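You operate a simulated robot arm through the tools that you are given. There is no shell and no other tool. Be economical: measure what you need, move in short steps, check, and stop when the job is done.

You run a simulated robot arm. Do the job below in one go: nothing can be reset, and whatever is moved stays where it is left.

## Task
Try the site box's trip: main on, breaker 1 on, TEST, RESET, then both off again.

It is judged by the outcome, as a careful person would: the job done as asked, and still so three seconds after it is handed in. It fails if anything else is knocked over, pushed out of place, dropped, spilled or broken.

## Robot
A 6-joint arm with a two-finger parallel gripper, fixed in place. Base frame: the origin is at the foot of the arm, x ahead of it, y to its left, z up. Lengths are in m, angles in degrees, forces in N, time in s.
With the tool pointing down near the work surface it reaches from about 0.24 to 0.66 m from the base axis. Its first joint turns from -66.0 to 66.0 degrees. Payload 2.9 kg.
Tool frame: the origin (TCP) lies between the finger pads and is the grasp point; the fingertips stand 0.03 m ahead of it; z points along the fingers, y is the line along which they close. Largest opening 0.11 m; finger width 0.02, thickness 0.01; the body of the gripper, 0.048 by 0.112 m, starts 0.055 m behind the TCP.
Orientation is that of the tool frame in the base frame, as a unit quaternion [w, x, y, z]. With the fingers straight down and closing along the base's y, the tool's x points along the base's -x, its y along +y and its z along -z.

## Interface
- The arm moves only by the tool drive_tool. Its argument "targets" is a list of rows, each a list of 7 numbers: the shift along the base's x, y, z in m, then the turn, a rotation vector about the base's x, y, z in degrees, then the finger opening in m, from 0 to 0.11. In form: [[dx, dy, dz, wx, wy, wz, jaw], ...]. A call has 1 to 8 rows; each row is the pose to reach, as a shift and turn from the pose commanded when the call began. Each row takes 0.2 s and may step no farther than 0.05 m and 8.6 degrees from the row before; otherwise, or with a gripper value out of range, the whole call is refused. A pose out of reach is approached as far as the arm can. The call stops where the force on the tool passes 90 N (or 10 N more than at its start, if that is more) or the arm is blocked; 0.2 s more then pass. Each finger travels about 0.108 m/s and halts on what it meets, pressing with about 44 N; the grip force reading is that of the motor and also rises with nothing between the fingers. The clock runs only during rows and for 0.2 s after the last one: add rows that repeat a pose to give the fingers time. The reply holds the time, the measured pose of the TCP, the force on the tool along the base axes, the opening and the grip force, in the units named above and with some noise, with the torque about the TCP (base axes, N m) and any sound that the robot's microphone picked up, and new pictures: "pictures" is both (left out), scene, wrist or none.
- Cameras (640 x 400 px; columns grow to the right, rows downward): "scene" is fixed at [0.097, 0.4561, 1.3982]; the picture's right is [-0.54, -0.84, 0.00], its down [-0.49, 0.31, -0.82] and it looks along [0.69, -0.44, -0.58] (base axes); focal length 264 px, centre (320, 200). "wrist" rides on the gripper at [0.072, 0.017, -0.103] in the tool frame; the picture's right is [-0.23, 0.97, 0.00], its down [-0.76, -0.18, -0.62] and it looks along [-0.61, -0.14, 0.78] (tool axes); focal length 222 px, centre (320, 200). There is no depth. A picture from a camera that has moved, and an enlarged one, comes with that camera's place and axes in the base frame and with its lens. The place of the scene camera against the robot may be out by one fixed shift of up to 0.018 m in any direction.
- enlarge(camera, box): a new picture of the part [left, top, right, bottom] of that camera's present view, enlarged. No time passes.
- sign_off(): hands the job in; it is judged then, once.

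Go step by step. Nothing tells you positions but the pictures and the camera data: compare them with the known pose of the tool, close in by small moves and look again before you grip or let go. The budget is 120 turns and 200 pictures, counting those below and the enlarged ones. Unless the task says otherwise, let go and move clear before handing in, and close with one line.

The tools are called after ">>>" as name(argument=value, ...) on one line, values as JSON. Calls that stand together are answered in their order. drive_tool: Moves the arm, as the interface text tells. Its arguments: {"type":"object","properties":{"targets":{"type":"array"},"pictures":{"type":"string","enum":["both","scene","wrist","none"]}},"required":["targets"]} The other tools are called the same way: enlarge (camera, box) takes an enlarged picture of a part of a camera's view; sign_off () hands the job in.

At the start:

```text
time: 0.0
eef_pos: [0.4002, 0.1985, 1.2384]
tcp_rot: [0.0, 0.001, 1.0, 0.0]
ft_force: [0.1, 0.1, 0.4]
torque: [-0.03, 0.01, 0.0]
finger_gap: 0.11
grasp_force: 0.0
```

scene: 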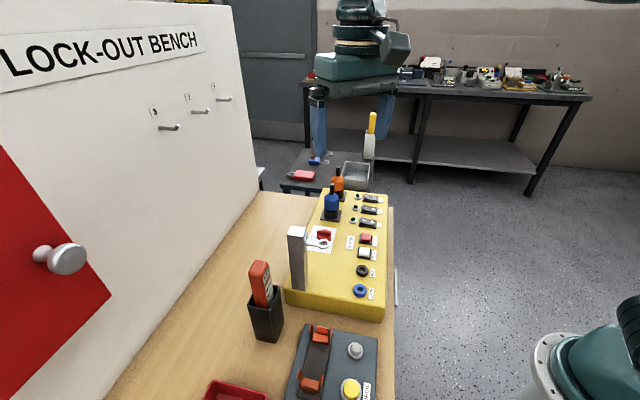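
wrist: 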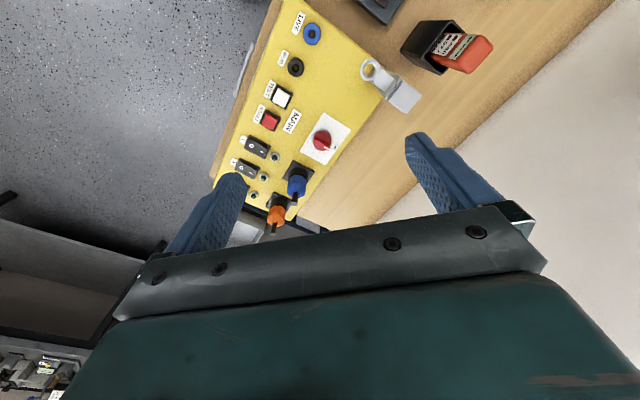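

I see a yellow site box with a red main rotary switch, breakers, and white/red buttons. I'll enlarge both views to read the labels.

>>> enlarge(camera="scene", box=[270, 160, 410, 330])

>>> enlarge(camera="wrist", box=[210, 0, 430, 230])

```text
2.35 times, centred on (340, 245) of scene
camera zoom: at [0.097, 0.4561, 1.3982], right [-0.54, -0.84, 0.0], down [-0.49, 0.31, -0.82], along [0.69, -0.44, -0.58], focal length 622 px, centre (273, 94)
```

zoom: 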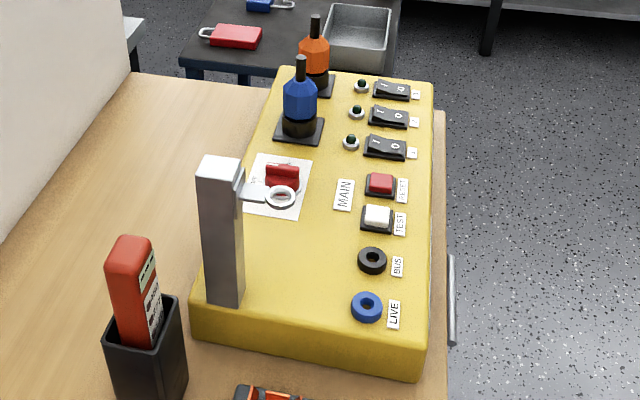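

```text
1.74 times, centred on (320, 115) of wrist
camera zoom: at [0.326, 0.2157, 1.3431], right [0.23, 0.97, 0.0], down [0.76, -0.18, 0.62], along [0.61, -0.14, -0.78], focal length 386 px, centre (320, 348)
```

zoom: 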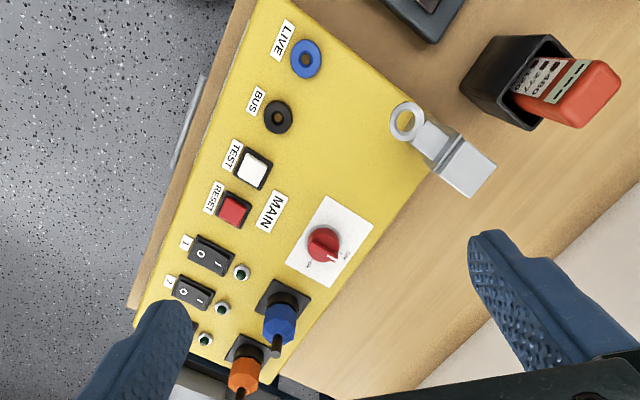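

The main knob is around (0.495, 0.18), with the buttons and breakers in a row on the arm's side. A post with a ring stands up to z≈1.07 near (0.38, 0.27). I'll close the fingers and come nearer to look.

>>> drive_tool(targets=[[0, -0.02, -0.03, 0, 0, 0, 0.07], [0, -0.05, -0.06, 0, 0, 0, 0.03], [0, -0.07, -0.09, 0, 0, 0, 0.0], [0, -0.07, -0.09, 0, 0, 0, 0.0]])

>>> enlarge(camera="wrist", box=[200, 0, 500, 200])

>>> enlarge(camera="scene", box=[300, 180, 390, 260])

```text
time: 1.0
eef_pos: [0.3967, 0.1286, 1.148]
tcp_rot: [-0.001, 0.0, 1.0, 0.0]
ft_force: [-0.2, -0.5, -0.5]
torque: [-0.02, 0.01, -0.04]
finger_gap: 0.0001
grasp_force: 37.8
camera wrist: at [0.3232, 0.1455, 1.2516], right [0.23, 0.97, 0.0], down [0.76, -0.18, 0.62], along [0.61, -0.14, -0.78], focal length 222 px, centre (320, 200)
```

scene: 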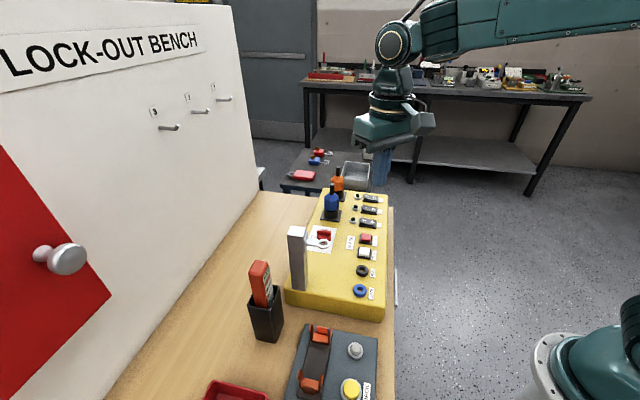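
wrist: 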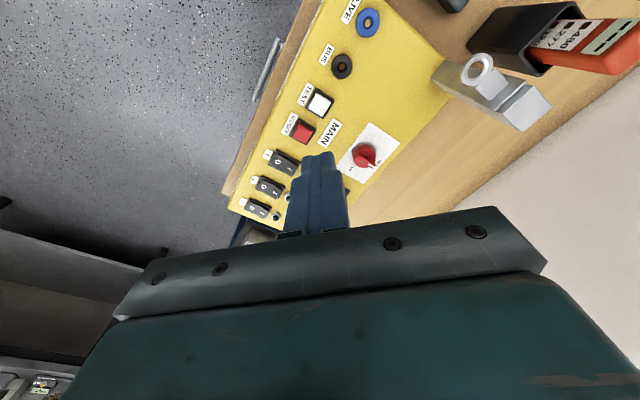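

```text
2.00 times, centred on (350, 100) of wrist
camera zoom: at [0.3232, 0.1455, 1.2516], right [0.23, 0.97, 0.0], down [0.76, -0.18, 0.62], along [0.61, -0.14, -0.78], focal length 444 px, centre (260, 400)
```

zoom: 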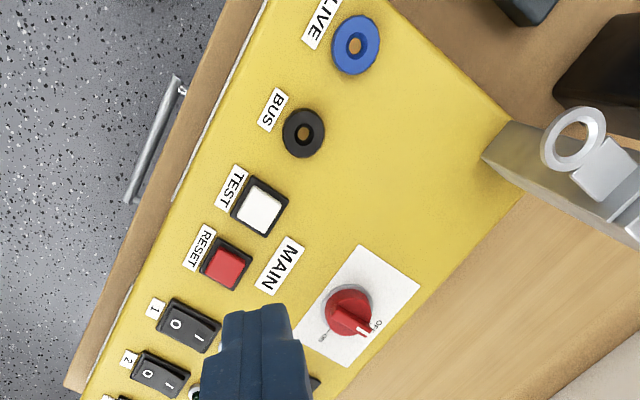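

```text
5.00 times, centred on (345, 220) of scene
camera zoom: at [0.097, 0.4561, 1.3982], right [-0.54, -0.84, 0.0], down [-0.49, 0.31, -0.82], along [0.69, -0.44, -0.58], focal length 1323 px, centre (195, 100)
```

zoom: 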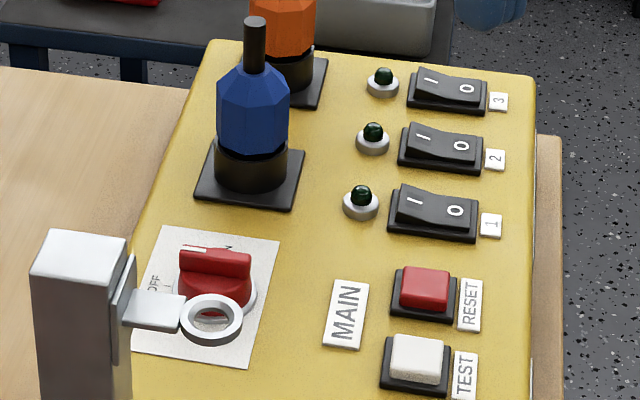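

The main switch points at or near OFF, and ON is a turn away. I want a more overhead view of the knob to measure its angle.

>>> drive_tool(targets=[[0.03, 0.02, 0, 0, 0, 0, 0], [0.06, 0.04, 0, 0, 0, 0, 0], [0.08, 0.05, -0.01, 0, 0, 0, 0]], pictures="wrist")

>>> enlarge(camera="wrist", box=[200, 0, 400, 150])

```text
time: 1.8
eef_pos: [0.4768, 0.1802, 1.1375]
tcp_rot: [0.0, 0.0, 1.0, 0.0]
ft_force: [0.7, -0.5, 0.6]
torque: [-0.04, 0.01, 0.01]
finger_gap: 0.0003
grasp_force: 37.7
camera wrist: at [0.4037, 0.1963, 1.2417], right [0.23, 0.97, 0.0], down [0.76, -0.18, 0.62], along [0.61, -0.14, -0.78], focal length 222 px, centre (320, 200)
```

wrist: 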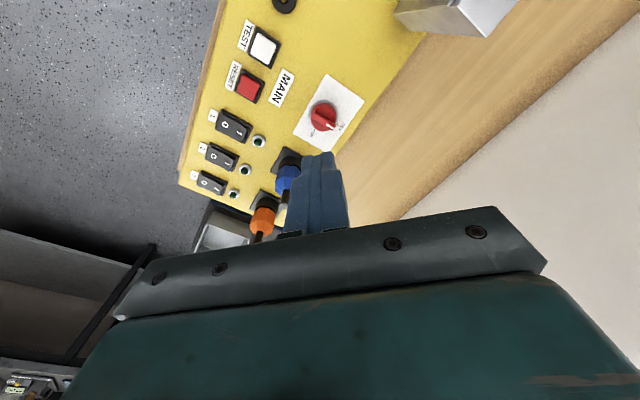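

```text
2.67 times, centred on (300, 75) of wrist
camera zoom: at [0.4037, 0.1963, 1.2417], right [0.23, 0.97, 0.0], down [0.76, -0.18, 0.62], along [0.61, -0.14, -0.78], focal length 592 px, centre (373, 533)
```

zoom: 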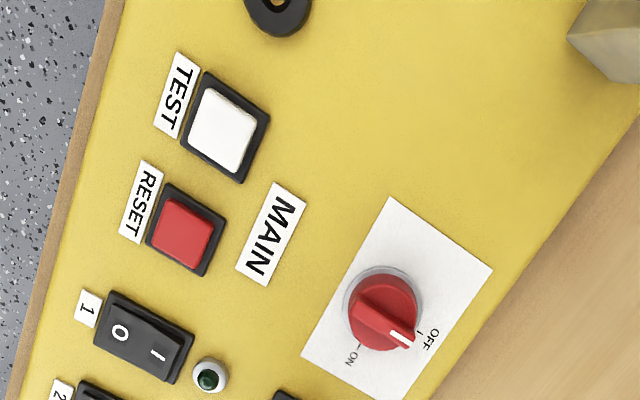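

The knob is pointing at OFF, towards base (+x, +y). ON is 90° clockwise from above, so I'll turn the tool +45° so the fingers straddle the bar, and move over it.

>>> drive_tool(targets=[[0.01, 0, 0, 0, 0, 8, 0.03], [0.02, 0, 0, 0, 0, 16, 0.06], [0.03, 0, 0, 0, 0, 24, 0.06], [0.035, -0.002, 0, 0, 0, 32, 0.06], [0.037, -0.003, 0, 0, 0, 40, 0.06], [0.037, -0.003, -0.03, 0, 0, 45, 0.06], [0.037, -0.003, -0.05, 0, 0, 45, 0.06]])

>>> enlarge(camera="wrist", box=[200, 0, 440, 190])

>>> enlarge(camera="scene", box=[270, 140, 410, 320])

```text
time: 3.4
eef_pos: [0.5178, 0.1749, 1.0892]
tcp_rot: [0.0, -0.383, 0.924, 0.0]
ft_force: [0.0, 0.4, -0.1]
torque: [-0.03, 0.0, 0.0]
finger_gap: 0.0602
grasp_force: 0.0
camera wrist: at [0.4531, 0.1364, 1.1935], right [-0.53, 0.85, 0.0], down [0.66, 0.41, 0.62], along [0.53, 0.33, -0.78], focal length 222 px, centre (320, 200)
```

scene: 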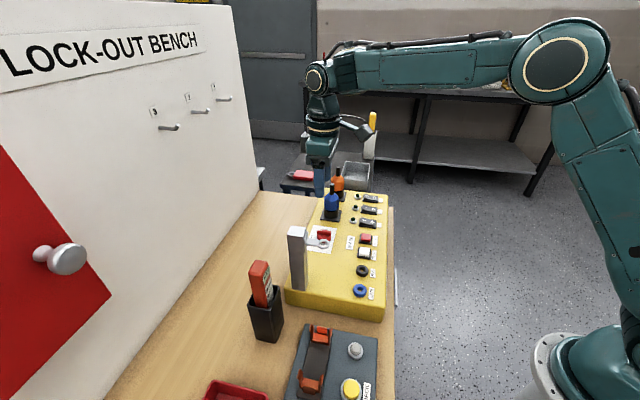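
wrist: 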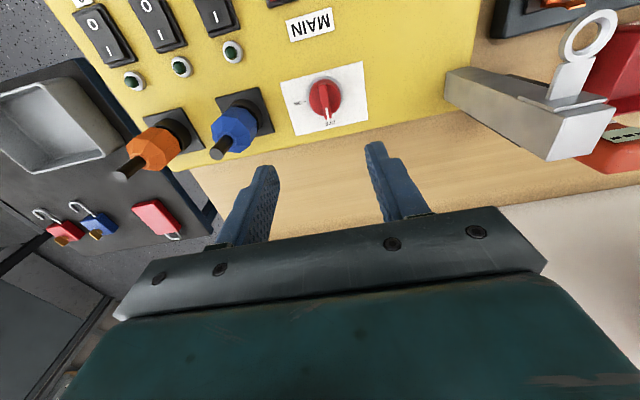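

```text
2.11 times, centred on (320, 95) of wrist
camera zoom: at [0.4531, 0.1364, 1.1935], right [-0.53, 0.85, 0.0], down [0.66, 0.41, 0.62], along [0.53, 0.33, -0.78], focal length 468 px, centre (320, 421)
```

zoom: 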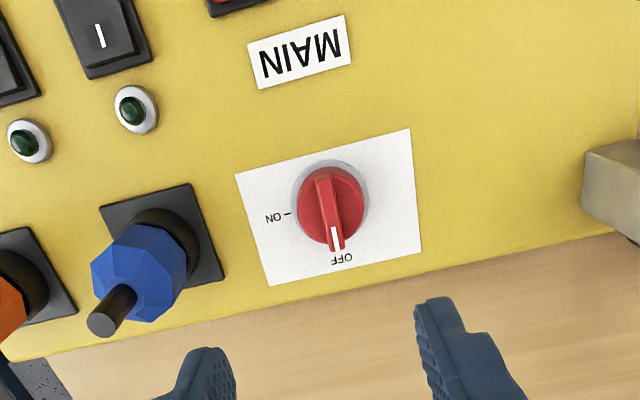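

```text
2.22 times, centred on (340, 230) of scene
camera zoom: at [0.097, 0.4561, 1.3982], right [-0.54, -0.84, 0.0], down [-0.49, 0.31, -0.82], along [0.69, -0.44, -0.58], focal length 588 px, centre (276, 133)
```

zoom: 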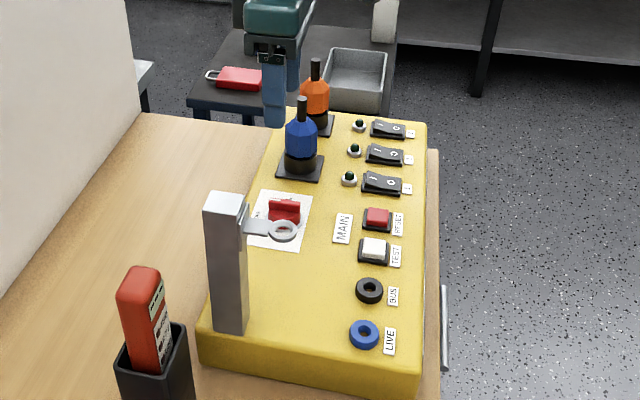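

The knob centre triangulates to about (0.507, 0.176, 0.92), and the bar is parallel to the fingers. I'll descend partway and check again.

>>> drive_tool(targets=[[-0.006, 0.001, -0.03, 0, 0, 0, 0.05], [-0.01, 0.0015, -0.06, 0, 0, 0, 0.05], [-0.01, 0.0015, -0.085, 0, 0, 0, 0.05]])

>>> enlarge(camera="wrist", box=[220, 50, 420, 200])

>>> enlarge(camera="scene", box=[280, 140, 400, 270])

```text
time: 4.2
eef_pos: [0.5083, 0.1791, 1.0041]
tcp_rot: [0.0, -0.383, 0.924, 0.0]
ft_force: [0.6, 0.4, 0.1]
torque: [-0.03, 0.01, 0.04]
finger_gap: 0.0503
grasp_force: 0.1
camera wrist: at [0.444, 0.1388, 1.1075], right [-0.53, 0.85, 0.0], down [0.66, 0.41, 0.62], along [0.53, 0.33, -0.78], focal length 222 px, centre (320, 200)
```

scene: 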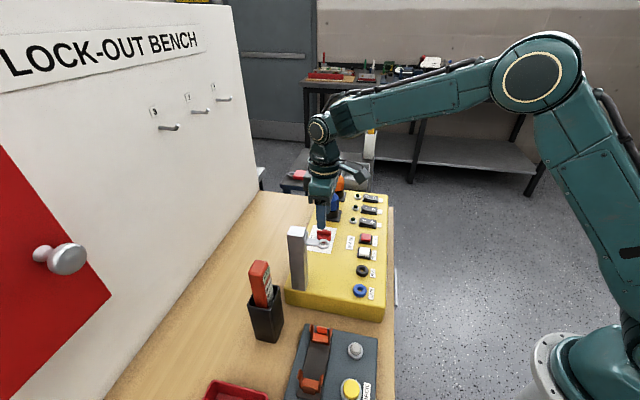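
wrist: 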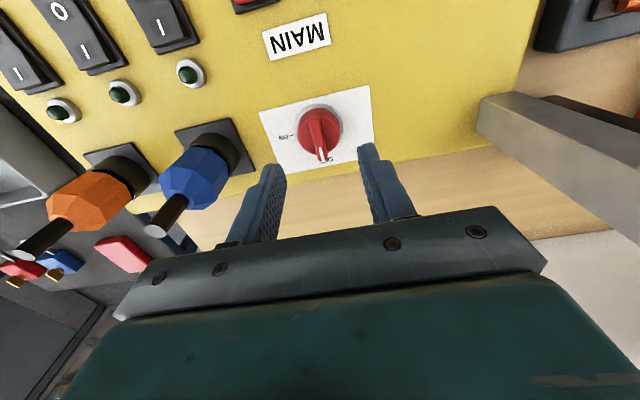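

```text
2.67 times, centred on (320, 125) of wrist
camera zoom: at [0.444, 0.1388, 1.1075], right [-0.53, 0.85, 0.0], down [0.66, 0.41, 0.62], along [0.53, 0.33, -0.78], focal length 592 px, centre (320, 400)
```

zoom: 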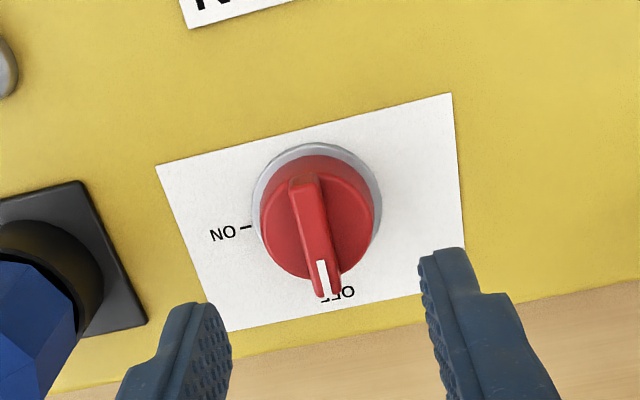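

```text
3.08 times, centred on (340, 205) of scene
camera zoom: at [0.097, 0.4561, 1.3982], right [-0.54, -0.84, 0.0], down [-0.49, 0.31, -0.82], along [0.69, -0.44, -0.58], focal length 814 px, centre (258, 185)
```

zoom: 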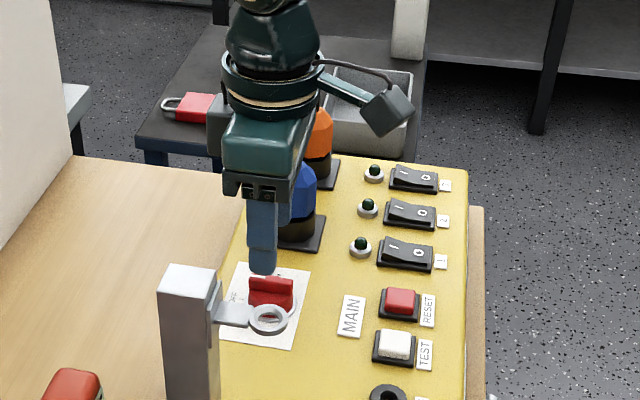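

The bar is aligned with the jaws, with its top at about z 0.94. I'll lower until the tips flank it and look before closing.

>>> drive_tool(targets=[[-0.0025, -0.003, -0.02, 0, 0, 0, 0.04], [-0.0025, -0.003, -0.035, 0, 0, 0, 0.035]])

>>> enlarge(camera="wrist", box=[220, 80, 420, 230])

>>> enlarge(camera="scene", box=[290, 190, 370, 260])

```text
time: 4.8
eef_pos: [0.5051, 0.1742, 0.9691]
tcp_rot: [0.0, -0.383, 0.924, 0.0]
ft_force: [-0.3, -0.8, -0.2]
torque: [0.0, 0.01, -0.01]
finger_gap: 0.0353
grasp_force: 0.0
camera wrist: at [0.4403, 0.1351, 1.0737], right [-0.53, 0.85, 0.0], down [0.66, 0.41, 0.62], along [0.53, 0.33, -0.78], focal length 222 px, centre (320, 200)
```

scene: 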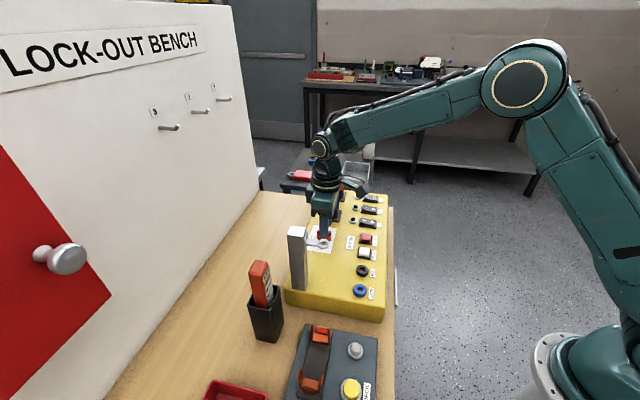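
wrist: 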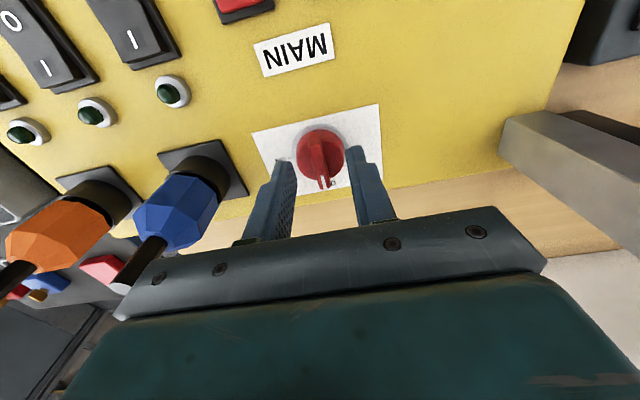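

```text
2.67 times, centred on (320, 155) of wrist
camera zoom: at [0.4403, 0.1351, 1.0737], right [-0.53, 0.85, 0.0], down [0.66, 0.41, 0.62], along [0.53, 0.33, -0.78], focal length 592 px, centre (320, 320)
```

zoom: 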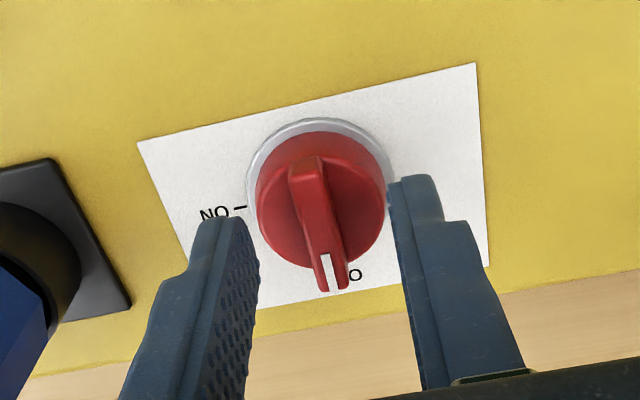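

```text
5.71 times, centred on (330, 225) of scene
camera zoom: at [0.097, 0.4561, 1.3982], right [-0.54, -0.84, 0.0], down [-0.49, 0.31, -0.82], along [0.69, -0.44, -0.58], focal length 1512 px, centre (263, 57)
```

zoom: 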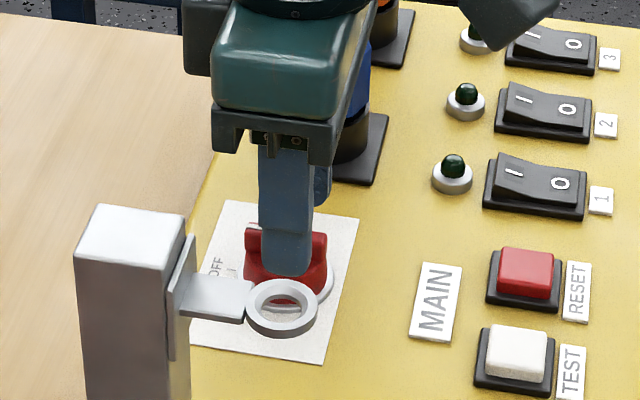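

The tips look level with the bar. I'll close gently and see where the fingers stop.

>>> drive_tool(targets=[[0, 0, -0.002, 0, 0, 0, 0.015], [0, 0, -0.002, 0, 0, 0, 0.0], [0, 0, -0.002, 0, 0, 0, 0.0]], pictures="wrist")

>>> enlarge(camera="wrist", box=[220, 80, 420, 230])

```text
time: 5.6
eef_pos: [0.5057, 0.1741, 0.9691]
tcp_rot: [0.0, -0.382, 0.924, 0.0]
ft_force: [4.6, -4.7, -0.2]
torque: [0.12, -0.39, -0.01]
finger_gap: 0.009
grasp_force: 45.3
camera wrist: at [0.4407, 0.1344, 1.0721], right [-0.53, 0.85, 0.0], down [0.66, 0.41, 0.62], along [0.53, 0.33, -0.78], focal length 222 px, centre (320, 200)
```

wrist: 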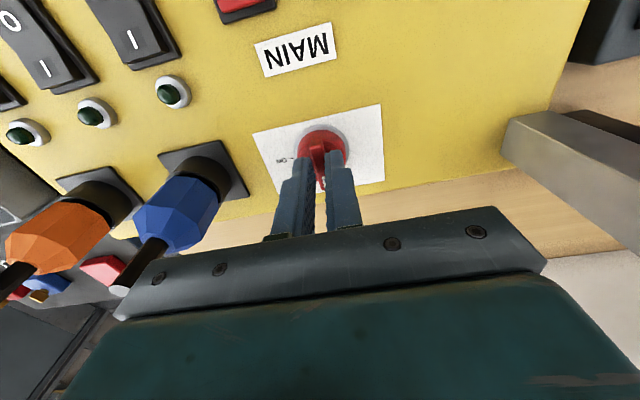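

```text
2.67 times, centred on (320, 155) of wrist
camera zoom: at [0.4407, 0.1344, 1.0721], right [-0.53, 0.85, 0.0], down [0.66, 0.41, 0.62], along [0.53, 0.33, -0.78], focal length 592 px, centre (320, 320)
```

zoom: 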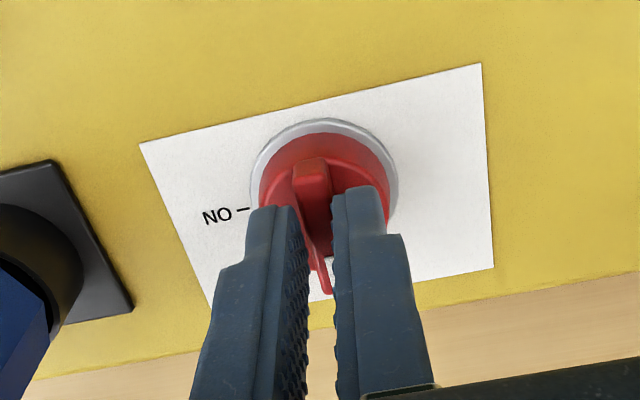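

Gripped on the bar (9 mm). I'll turn clockwise in stages and watch the force.

>>> drive_tool(targets=[[0.0005, -0.0005, 0, 0, 0, -8, 0], [0.0005, -0.0005, 0, 0, 0, -16, 0], [0.0005, -0.0005, 0, 0, 0, -24, 0]], pictures="none")

```text
time: 6.4
eef_pos: [0.505, 0.1749, 0.9687]
tcp_rot: [0.001, -0.183, 0.983, 0.001]
ft_force: [-1.2, 6.7, 10.9]
torque: [0.09, 0.5, 0.03]
finger_gap: 0.0089
grasp_force: 45.0
```

>>> drive_tool(targets=[[0, 0, 0, 0, 0, -8, 0], [0, 0, 0, 0, 0, -16, 0], [0, 0, 0, 0, 0, -24, 0], [0, 0, 0, 0, 0, -32, 0]], pictures="wrist")

>>> enlarge(camera="wrist", box=[220, 80, 420, 230])

```text
time: 7.4
eef_pos: [0.5026, 0.1776, 0.9684]
tcp_rot: [0.001, 0.093, 0.996, 0.002]
ft_force: [-9.3, 28.9, 24.3]
torque: [0.88, 0.08, 0.18]
finger_gap: 0.0088
grasp_force: 45.4
camera wrist: at [0.4342, 0.2075, 1.0721], right [0.4, 0.92, 0.01], down [0.71, -0.32, 0.62], along [0.57, -0.25, -0.78], focal length 222 px, centre (320, 200)
```

wrist: 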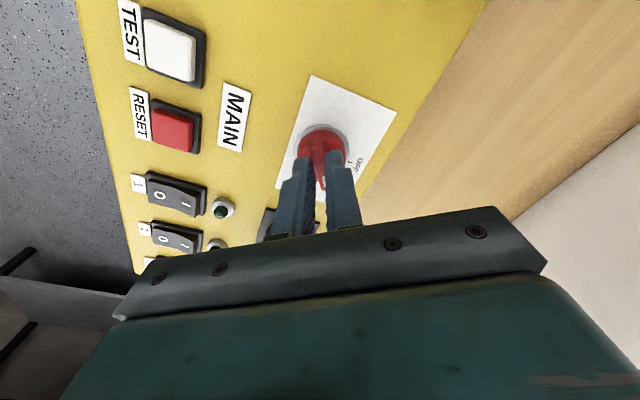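

```text
2.67 times, centred on (320, 155) of wrist
camera zoom: at [0.4342, 0.2075, 1.0721], right [0.4, 0.92, 0.01], down [0.71, -0.32, 0.62], along [0.57, -0.25, -0.78], focal length 592 px, centre (320, 320)
```

zoom: 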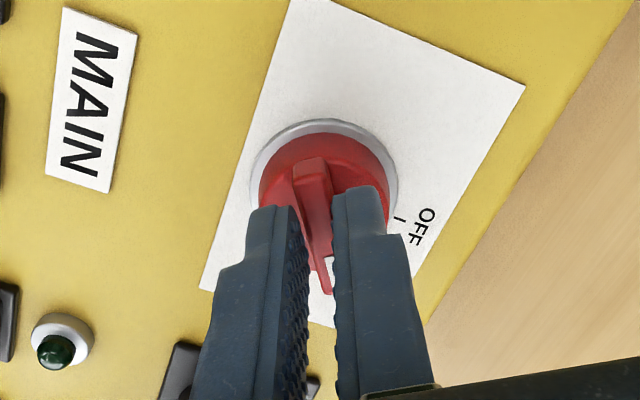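

The knob follows and the pointer is past halfway. I'll finish the 90° turn with a small shift to ease the side force.

>>> drive_tool(targets=[[-0.001, 0.003, 0.001, 0, 0, -8, 0], [-0.0005, 0.004, 0.001, 0, 0, -16, 0], [0, 0.005, 0.001, 0, 0, -24, 0], [0, 0.0055, 0.001, 0, 0, -32, 0], [0, 0.0055, 0.001, 0, 0, -35, 0]])

>>> enlarge(camera="wrist", box=[220, 80, 420, 230])

```text
time: 8.6
eef_pos: [0.5048, 0.1811, 0.9688]
tcp_rot: [0.001, 0.39, 0.921, 0.003]
ft_force: [9.7, 26.9, 10.8]
torque: [0.57, -0.46, 0.35]
finger_gap: 0.0087
grasp_force: 44.7
camera wrist: at [0.4652, 0.2443, 1.0722], right [0.86, 0.52, 0.01], down [0.4, -0.67, 0.62], along [0.33, -0.53, -0.78], focal length 222 px, centre (320, 200)
```

scene: 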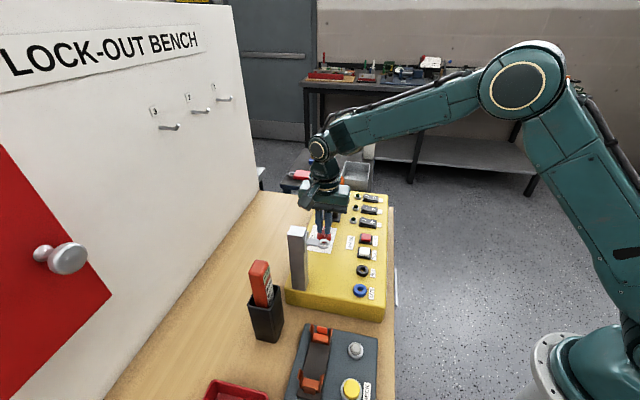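
wrist: 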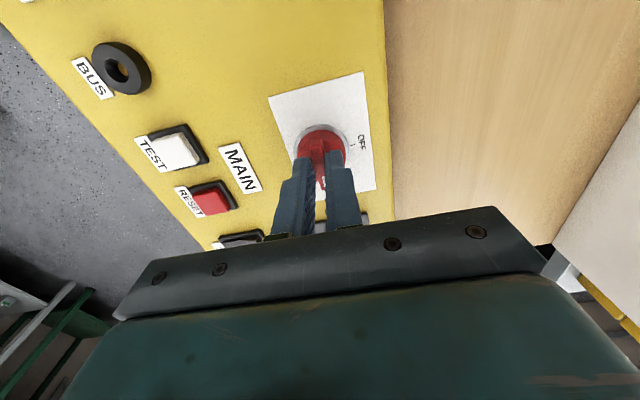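

```text
2.67 times, centred on (320, 155) of wrist
camera zoom: at [0.4652, 0.2443, 1.0722], right [0.86, 0.52, 0.01], down [0.4, -0.67, 0.62], along [0.33, -0.53, -0.78], focal length 592 px, centre (320, 320)
```

zoom: 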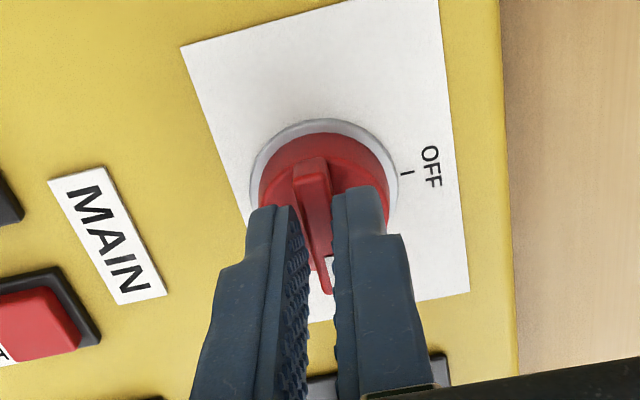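

It has turned a full 90°. I'll open up, rise and check that the pointer stays at ON.

>>> drive_tool(targets=[[0, 0, 0, 0, 0, 0, 0.02], [0, 0, 0, 0, 0, 0, 0.035], [0, 0, 0.03, 0, 0, 0, 0.035], [0, 0, 0.07, 0, 0, 0, 0.035]], pictures="wrist")

>>> enlarge(camera="wrist", box=[220, 50, 420, 200])

```text
time: 9.6
eef_pos: [0.5034, 0.1758, 1.036]
tcp_rot: [0.0, 0.391, 0.921, -0.001]
ft_force: [0.1, 0.2, -0.5]
torque: [0.0, 0.0, 0.0]
finger_gap: 0.035
grasp_force: 0.1
camera wrist: at [0.4645, 0.241, 1.1406], right [0.86, 0.51, 0.0], down [0.4, -0.67, 0.62], along [0.32, -0.54, -0.78], focal length 222 px, centre (320, 200)
```

wrist: 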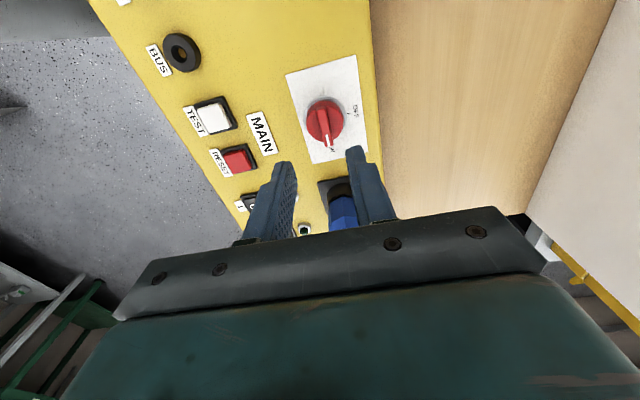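

```text
2.67 times, centred on (320, 125) of wrist
camera zoom: at [0.4645, 0.241, 1.1406], right [0.86, 0.51, 0.0], down [0.4, -0.67, 0.62], along [0.32, -0.54, -0.78], focal length 592 px, centre (320, 400)
```

zoom: 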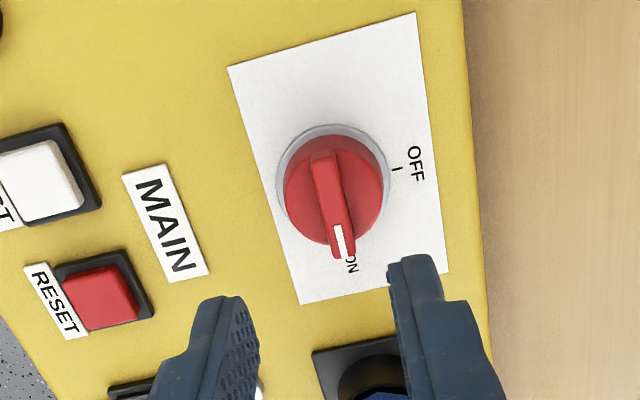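

Main is at ON. Next is breaker 1: I'll close the fingers, turn back to yaw 0 and move above the rocker's "I" end at about (0.496, 0.058).

>>> drive_tool(targets=[[-0.005, -0.01, 0.03, 0, 0, 8, 0.01], [-0.01, -0.04, 0.03, 0, 0, 16, 0], [-0.012, -0.07, 0.03, 0, 0, 24, 0], [-0.012, -0.1, 0.02, 0, 0, 32, 0], [-0.01, -0.118, 0.0, 0, 0, 40, 0], [-0.007, -0.118, -0.01, 0, 0, 46, 0]])

>>> enlarge(camera="wrist", box=[200, 30, 440, 190])

```text
time: 11.0
eef_pos: [0.4966, 0.0609, 1.0298]
tcp_rot: [0.0, -0.001, 1.0, 0.0]
ft_force: [0.1, 0.2, 0.4]
torque: [-0.02, -0.05, 0.01]
finger_gap: 0.0001
grasp_force: 37.2
camera wrist: at [0.4238, 0.0784, 1.1335], right [0.23, 0.97, 0.0], down [0.76, -0.18, 0.62], along [0.61, -0.14, -0.78], focal length 222 px, centre (320, 200)
```

scene: 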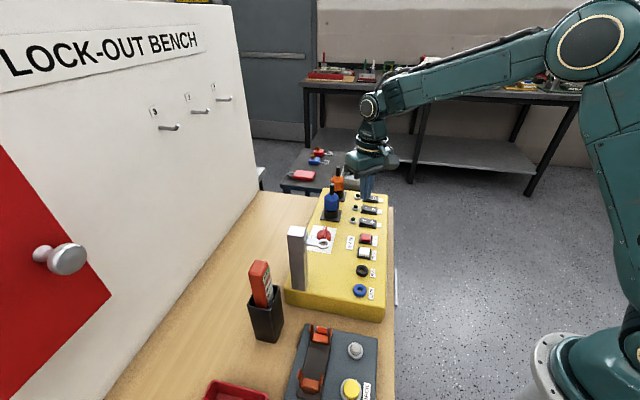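
wrist: 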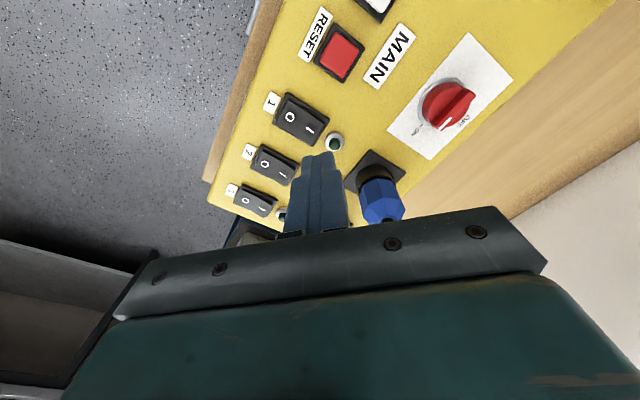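

```text
2.50 times, centred on (320, 110) of wrist
camera zoom: at [0.4238, 0.0784, 1.1335], right [0.23, 0.97, 0.0], down [0.76, -0.18, 0.62], along [0.61, -0.14, -0.78], focal length 555 px, centre (320, 425)
```

zoom: 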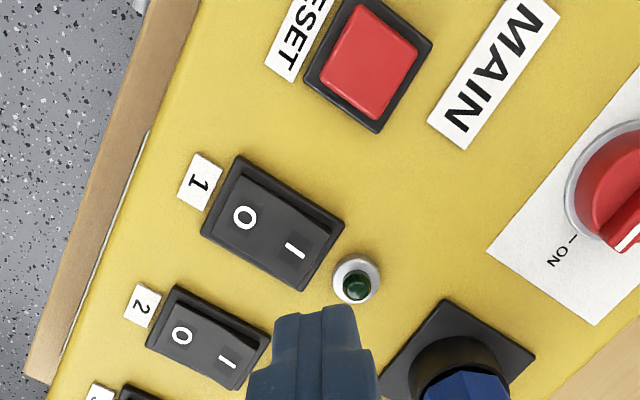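

The "I" mark is at about (0.499, 0.051). I'll shift there and descend close for a check.

>>> drive_tool(targets=[[0.002, -0.009, -0.02, 0, 0, 0, 0], [0.002, -0.009, -0.045, 0, 0, 0, 0], [0.002, -0.009, -0.053, 0, 0, 0, 0]])

>>> enlarge(camera="wrist", box=[220, 80, 420, 220])

>>> enlarge(camera="scene", box=[320, 170, 410, 250])

```text
time: 11.8
eef_pos: [0.5003, 0.0519, 0.9743]
tcp_rot: [0.0, 0.0, 1.0, 0.0]
ft_force: [0.2, -0.3, -0.5]
torque: [-0.01, -0.03, -0.03]
finger_gap: 0.0
grasp_force: 37.9
camera wrist: at [0.426, 0.069, 1.0786], right [0.23, 0.97, 0.0], down [0.76, -0.18, 0.62], along [0.61, -0.14, -0.78], focal length 222 px, centre (320, 200)
```

scene: 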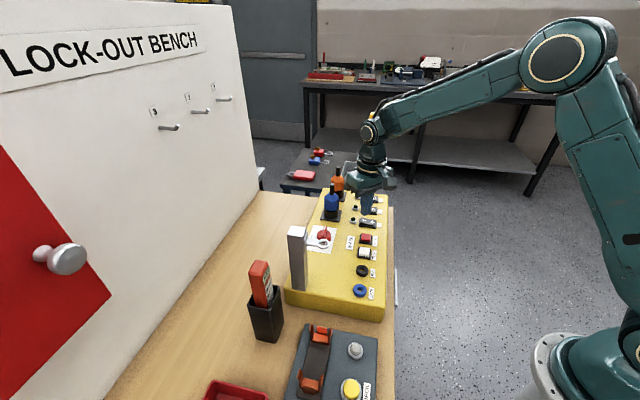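
wrist: 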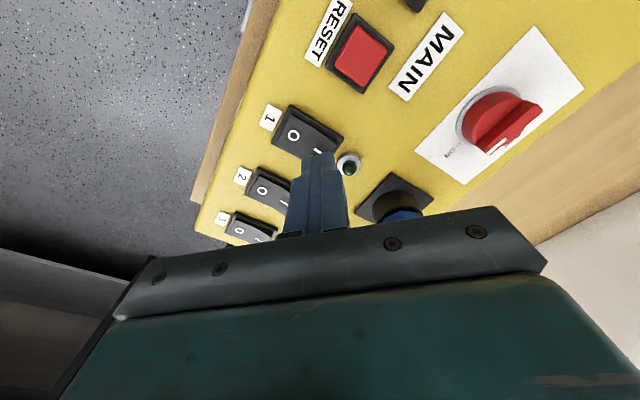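

```text
2.86 times, centred on (320, 150) of wrist
camera zoom: at [0.426, 0.069, 1.0786], right [0.23, 0.97, 0.0], down [0.76, -0.18, 0.62], along [0.61, -0.14, -0.78], focal length 635 px, centre (320, 343)
```

zoom: 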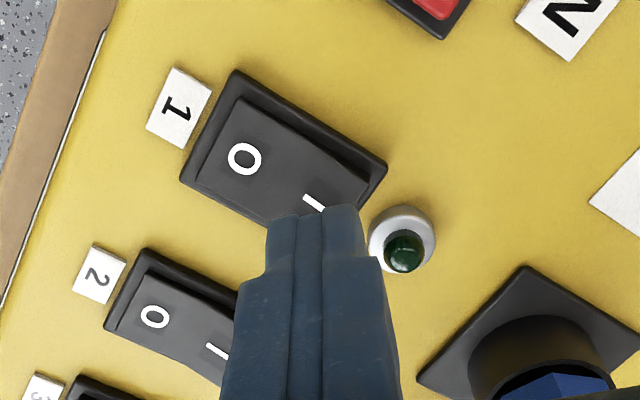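

```text
5.00 times, centred on (365, 210) of scene
camera zoom: at [0.097, 0.4561, 1.3982], right [-0.54, -0.84, 0.0], down [-0.49, 0.31, -0.82], along [0.69, -0.44, -0.58], focal length 1323 px, centre (95, 150)
```

zoom: 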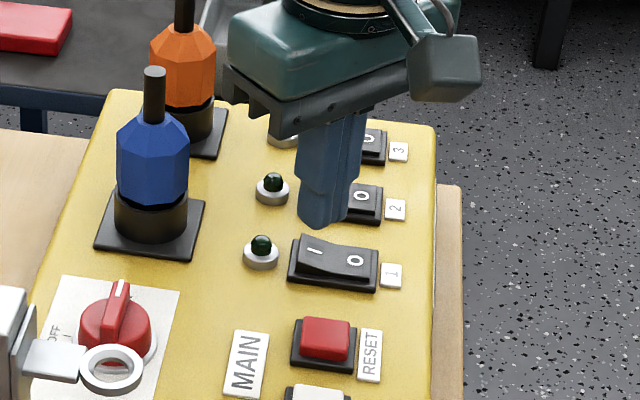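

Height of the rocker is still uncertain, so I'll go down another 12 mm and look again.

>>> drive_tool(targets=[[0, 0, -0.006, 0, 0, 0, 0], [0, 0, -0.012, 0, 0, 0, 0]])

>>> enlarge(camera="wrist", box=[220, 80, 420, 220])

>>> enlarge(camera="scene", box=[320, 170, 410, 250])

```text
time: 12.4
eef_pos: [0.498, 0.0517, 0.9622]
tcp_rot: [0.0, 0.0, 1.0, -0.001]
ft_force: [1.0, -0.6, -0.5]
torque: [0.02, -0.01, -0.03]
finger_gap: 0.0
grasp_force: 37.9
camera wrist: at [0.4247, 0.0684, 1.0673], right [0.23, 0.97, 0.0], down [0.76, -0.18, 0.62], along [0.61, -0.14, -0.78], focal length 222 px, centre (320, 200)
```

scene: 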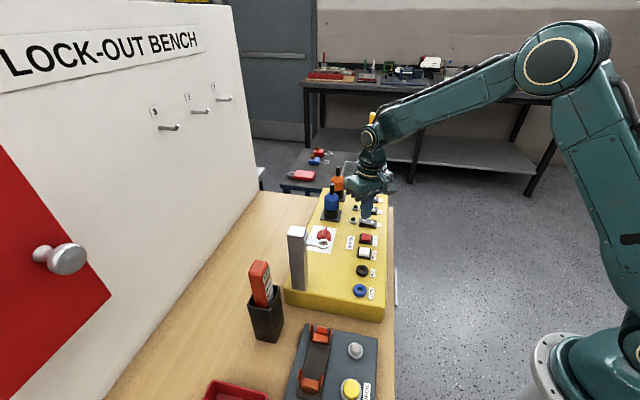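
wrist: 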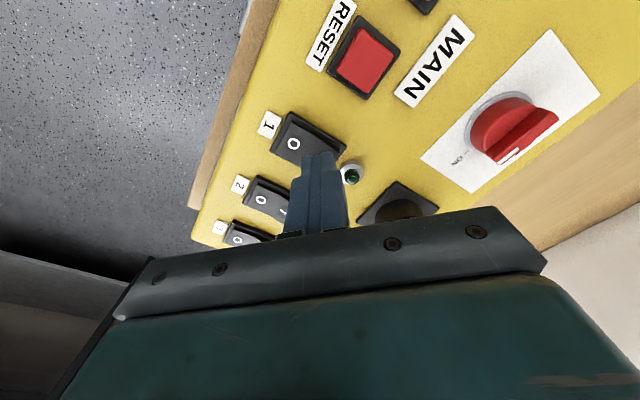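

```text
2.86 times, centred on (320, 150) of wrist
camera zoom: at [0.4247, 0.0684, 1.0673], right [0.23, 0.97, 0.0], down [0.76, -0.18, 0.62], along [0.61, -0.14, -0.78], focal length 635 px, centre (320, 343)
```

zoom: 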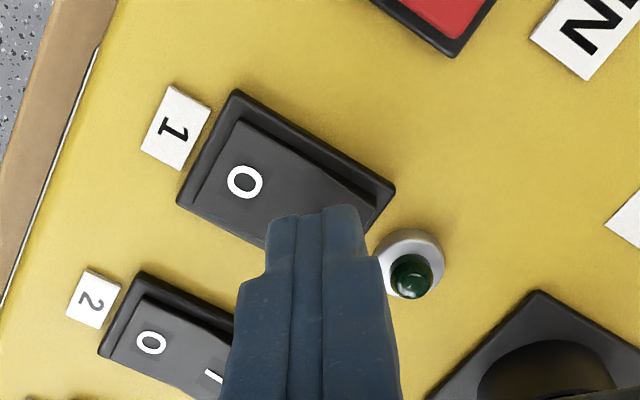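

```text
5.00 times, centred on (365, 210) of scene
camera zoom: at [0.097, 0.4561, 1.3982], right [-0.54, -0.84, 0.0], down [-0.49, 0.31, -0.82], along [0.69, -0.44, -0.58], focal length 1323 px, centre (95, 150)
```

zoom: 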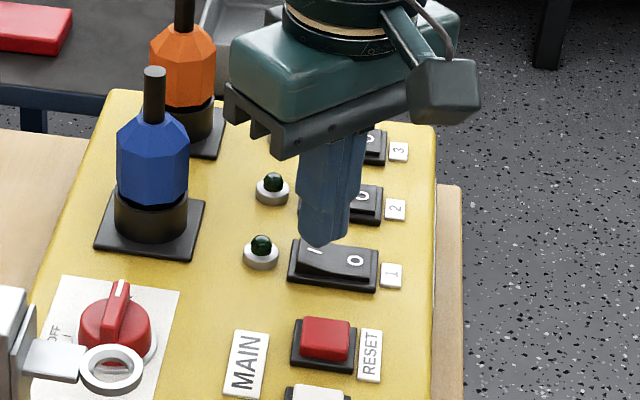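

The tip is right over "I". I'll press down in small steps.

>>> drive_tool(targets=[[0, 0, -0.003, 0, 0, 0, 0], [0, 0, -0.006, 0, 0, 0, 0], [0, 0, -0.009, 0, 0, 0, 0]], pictures="none")

```text
time: 13.2
eef_pos: [0.4984, 0.0518, 0.9545]
tcp_rot: [0.0, 0.0, 1.0, 0.0]
ft_force: [-0.9, -0.4, 0.2]
torque: [-0.01, -0.01, 0.0]
finger_gap: 0.0
grasp_force: 37.8
```

>>> drive_tool(targets=[[0, 0, -0.002, 0, 0, 0, 0], [0, 0, -0.004, 0, 0, 0, 0], [0, 0, -0.006, 0, 0, 0, 0]], pictures="wrist")

>>> enlarge(camera="wrist", box=[220, 80, 420, 220])

>>> enlarge(camera="scene", box=[320, 170, 410, 250])

```text
time: 14.0
eef_pos: [0.4988, 0.0512, 0.9508]
tcp_rot: [0.001, 0.0, 1.0, -0.001]
ft_force: [-8.6, -1.1, 24.3]
torque: [-0.18, 0.47, -0.06]
finger_gap: 0.0001
grasp_force: 37.6
camera wrist: at [0.4256, 0.0692, 1.0543], right [0.23, 0.97, 0.0], down [0.76, -0.18, 0.62], along [0.61, -0.14, -0.78], focal length 222 px, centre (320, 200)
```

wrist: 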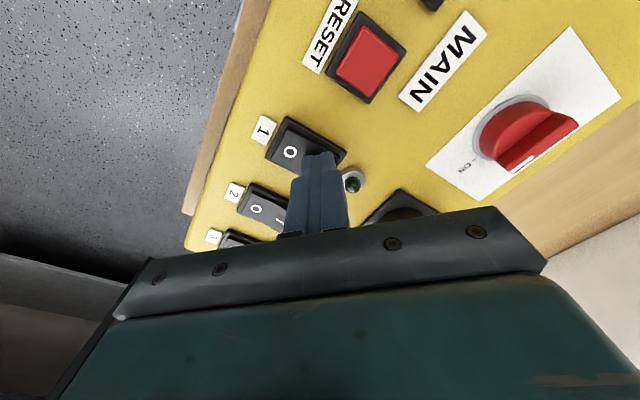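

```text
2.86 times, centred on (320, 150) of wrist
camera zoom: at [0.4256, 0.0692, 1.0543], right [0.23, 0.97, 0.0], down [0.76, -0.18, 0.62], along [0.61, -0.14, -0.78], focal length 635 px, centre (320, 343)
```

zoom: 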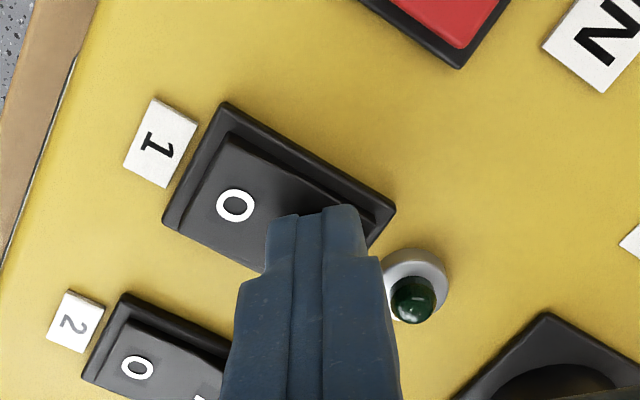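

```text
5.00 times, centred on (365, 210) of scene
camera zoom: at [0.0964, 0.456, 1.3983], right [-0.54, -0.84, 0.0], down [-0.49, 0.31, -0.82], along [0.69, -0.44, -0.58], focal length 1323 px, centre (95, 150)
```

zoom: 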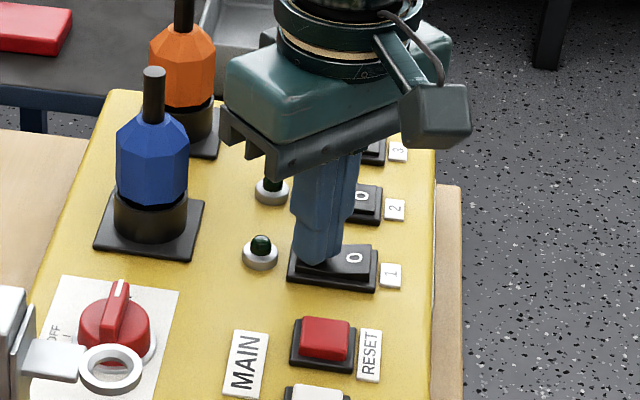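

Contact at tip height 0.921 with 24 N. I'll press a little more, then lift to see the rocker's state.

>>> drive_tool(targets=[[0, 0, -0.002, 0, 0, 0, 0], [0, 0, -0.003, 0, 0, 0, 0]], pictures="none")

>>> enlarge(camera="scene", box=[320, 170, 410, 250])

>>> drive_tool(targets=[[0, 0, 0.03, 0, 0, 0, 0], [-0.01, -0.005, 0.065, 0, 0, 0, 0], [-0.03, -0.01, 0.08, 0, 0, 0, 0]], pictures="wrist")

>>> enlarge(camera="scene", box=[320, 170, 410, 250])

```text
time: 14.6
eef_pos: [0.5007, 0.0519, 0.951]
tcp_rot: [0.003, 0.0, 1.0, 0.001]
ft_force: [-16.1, -1.0, 57.4]
torque: [-0.39, 0.96, -0.07]
finger_gap: 0.0
grasp_force: 37.7
```

```text
5.00 times, centred on (365, 210) of scene
camera zoom: at [0.0957, 0.456, 1.3984], right [-0.54, -0.84, 0.0], down [-0.48, 0.31, -0.82], along [0.69, -0.44, -0.58], focal length 1323 px, centre (95, 150)
```

zoom: 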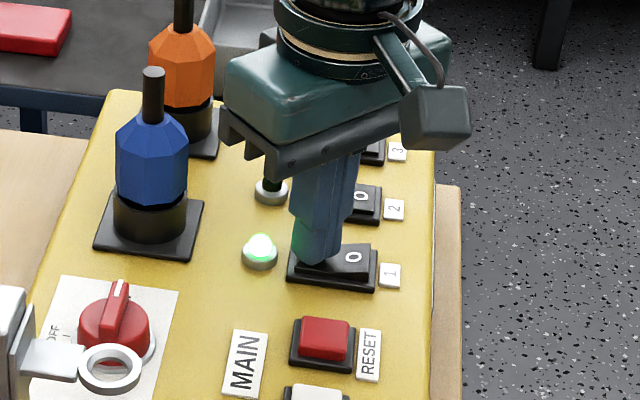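

```text
time: 15.4
eef_pos: [0.4738, 0.0417, 1.0245]
tcp_rot: [0.001, -0.001, 1.0, 0.0]
ft_force: [0.6, 0.1, 0.2]
torque: [0.02, 0.01, 0.0]
finger_gap: 0.0002
grasp_force: 37.6
camera wrist: at [0.3987, 0.0586, 1.1294], right [0.23, 0.97, 0.0], down [0.76, -0.18, 0.62], along [0.61, -0.14, -0.78], focal length 222 px, centre (320, 200)
```

wrist: 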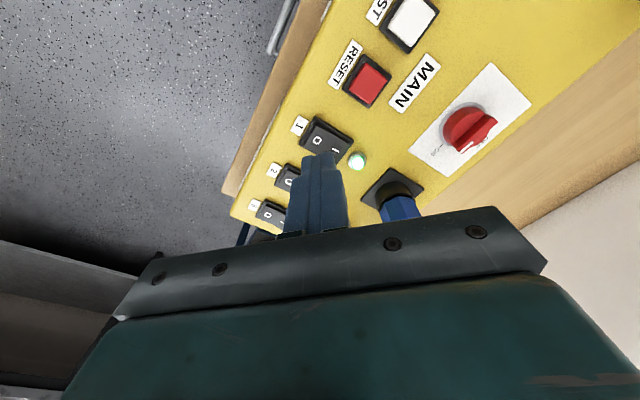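

```text
5.00 times, centred on (365, 210) of scene
camera zoom: at [0.097, 0.4561, 1.3982], right [-0.54, -0.84, 0.0], down [-0.49, 0.31, -0.82], along [0.69, -0.44, -0.58], focal length 1323 px, centre (95, 150)
```

zoom: 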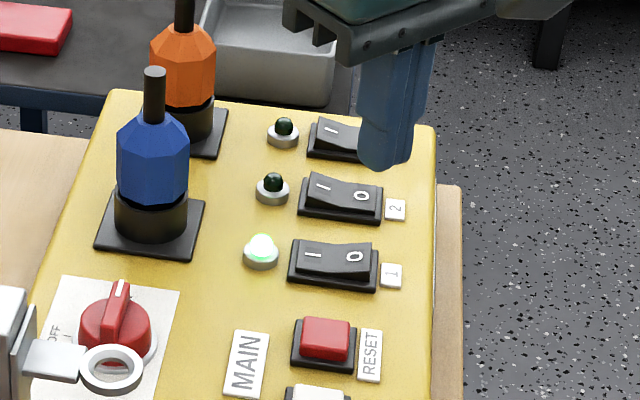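

Breaker 1 is on and its lamp is lit. Next is the white TEST button at about (0.411, 0.125).

>>> drive_tool(targets=[[-0.025, 0.033, 0, 0, 0, 0, 0], [-0.05, 0.066, -0.01, 0, 0, 0, 0], [-0.063, 0.083, -0.03, 0, 0, 0, 0], [-0.063, 0.083, -0.045, 0, 0, 0, 0]], pictures="wrist")

>>> enlarge(camera="wrist", box=[220, 80, 420, 220])

>>> enlarge(camera="scene", box=[320, 210, 410, 290])

```text
time: 16.4
eef_pos: [0.4075, 0.1244, 0.9802]
tcp_rot: [0.0, 0.0, 1.0, 0.0]
ft_force: [-0.9, 0.2, 0.2]
torque: [-0.04, -0.01, 0.0]
finger_gap: 0.0
grasp_force: 37.8
camera wrist: at [0.3336, 0.142, 1.0843], right [0.23, 0.97, 0.0], down [0.76, -0.18, 0.62], along [0.61, -0.14, -0.78], focal length 222 px, centre (320, 200)
```

wrist: 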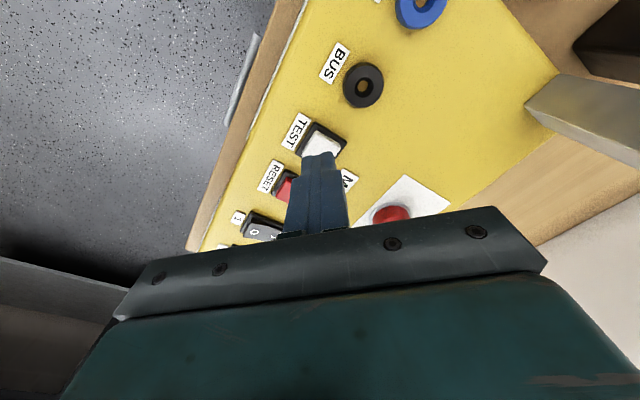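

```text
2.86 times, centred on (320, 150) of wrist
camera zoom: at [0.3336, 0.142, 1.0843], right [0.23, 0.97, 0.0], down [0.76, -0.18, 0.62], along [0.61, -0.14, -0.78], focal length 635 px, centre (320, 343)
```

zoom: 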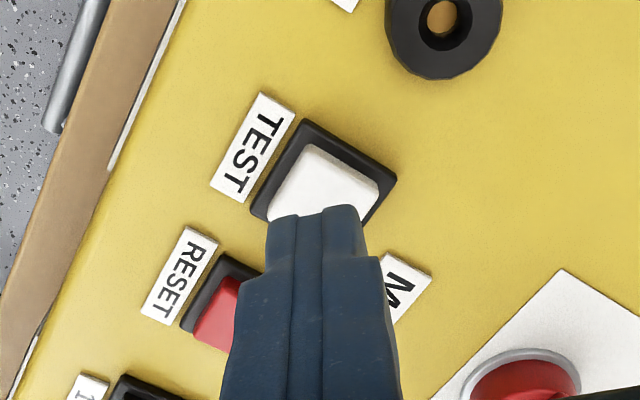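

```text
5.00 times, centred on (365, 250) of scene
camera zoom: at [0.097, 0.4561, 1.3982], right [-0.54, -0.84, 0.0], down [-0.49, 0.31, -0.82], along [0.69, -0.44, -0.58], focal length 1323 px, centre (95, -50)
```

zoom: 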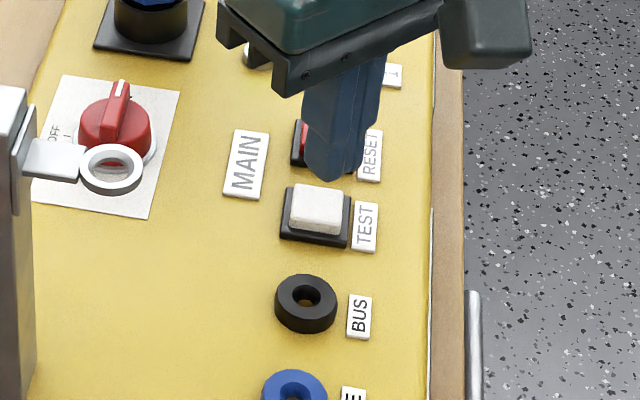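

The tip is centred above TEST. I'll lower and press.

>>> drive_tool(targets=[[0, 0, -0.012, 0, 0, 0, 0], [0, 0, -0.018, 0, 0, 0, 0], [0, 0, -0.022, 0, 0, 0, 0], [0, 0, -0.025, 0, 0, 0, 0]], pictures="none")

>>> enlarge(camera="scene", box=[320, 190, 410, 270])

```text
time: 17.4
eef_pos: [0.4068, 0.1261, 0.9554]
tcp_rot: [0.0, 0.0, 1.0, 0.0]
ft_force: [-1.1, -0.1, 1.0]
torque: [0.04, -0.02, 0.03]
finger_gap: 0.0
grasp_force: 38.0
```

```text
5.00 times, centred on (365, 230) of scene
camera zoom: at [0.097, 0.4561, 1.3982], right [-0.54, -0.84, 0.0], down [-0.49, 0.31, -0.82], along [0.69, -0.44, -0.58], focal length 1323 px, centre (95, 50)
```

zoom: 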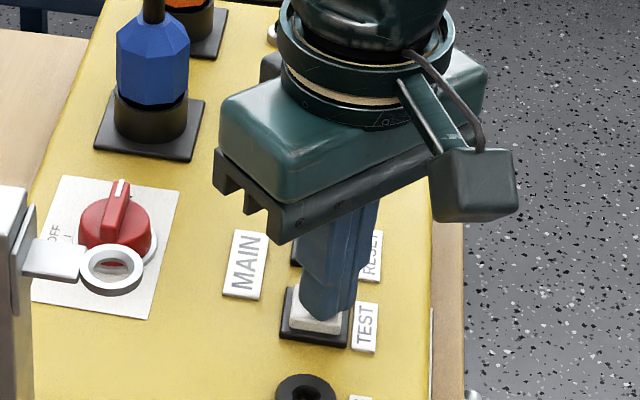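

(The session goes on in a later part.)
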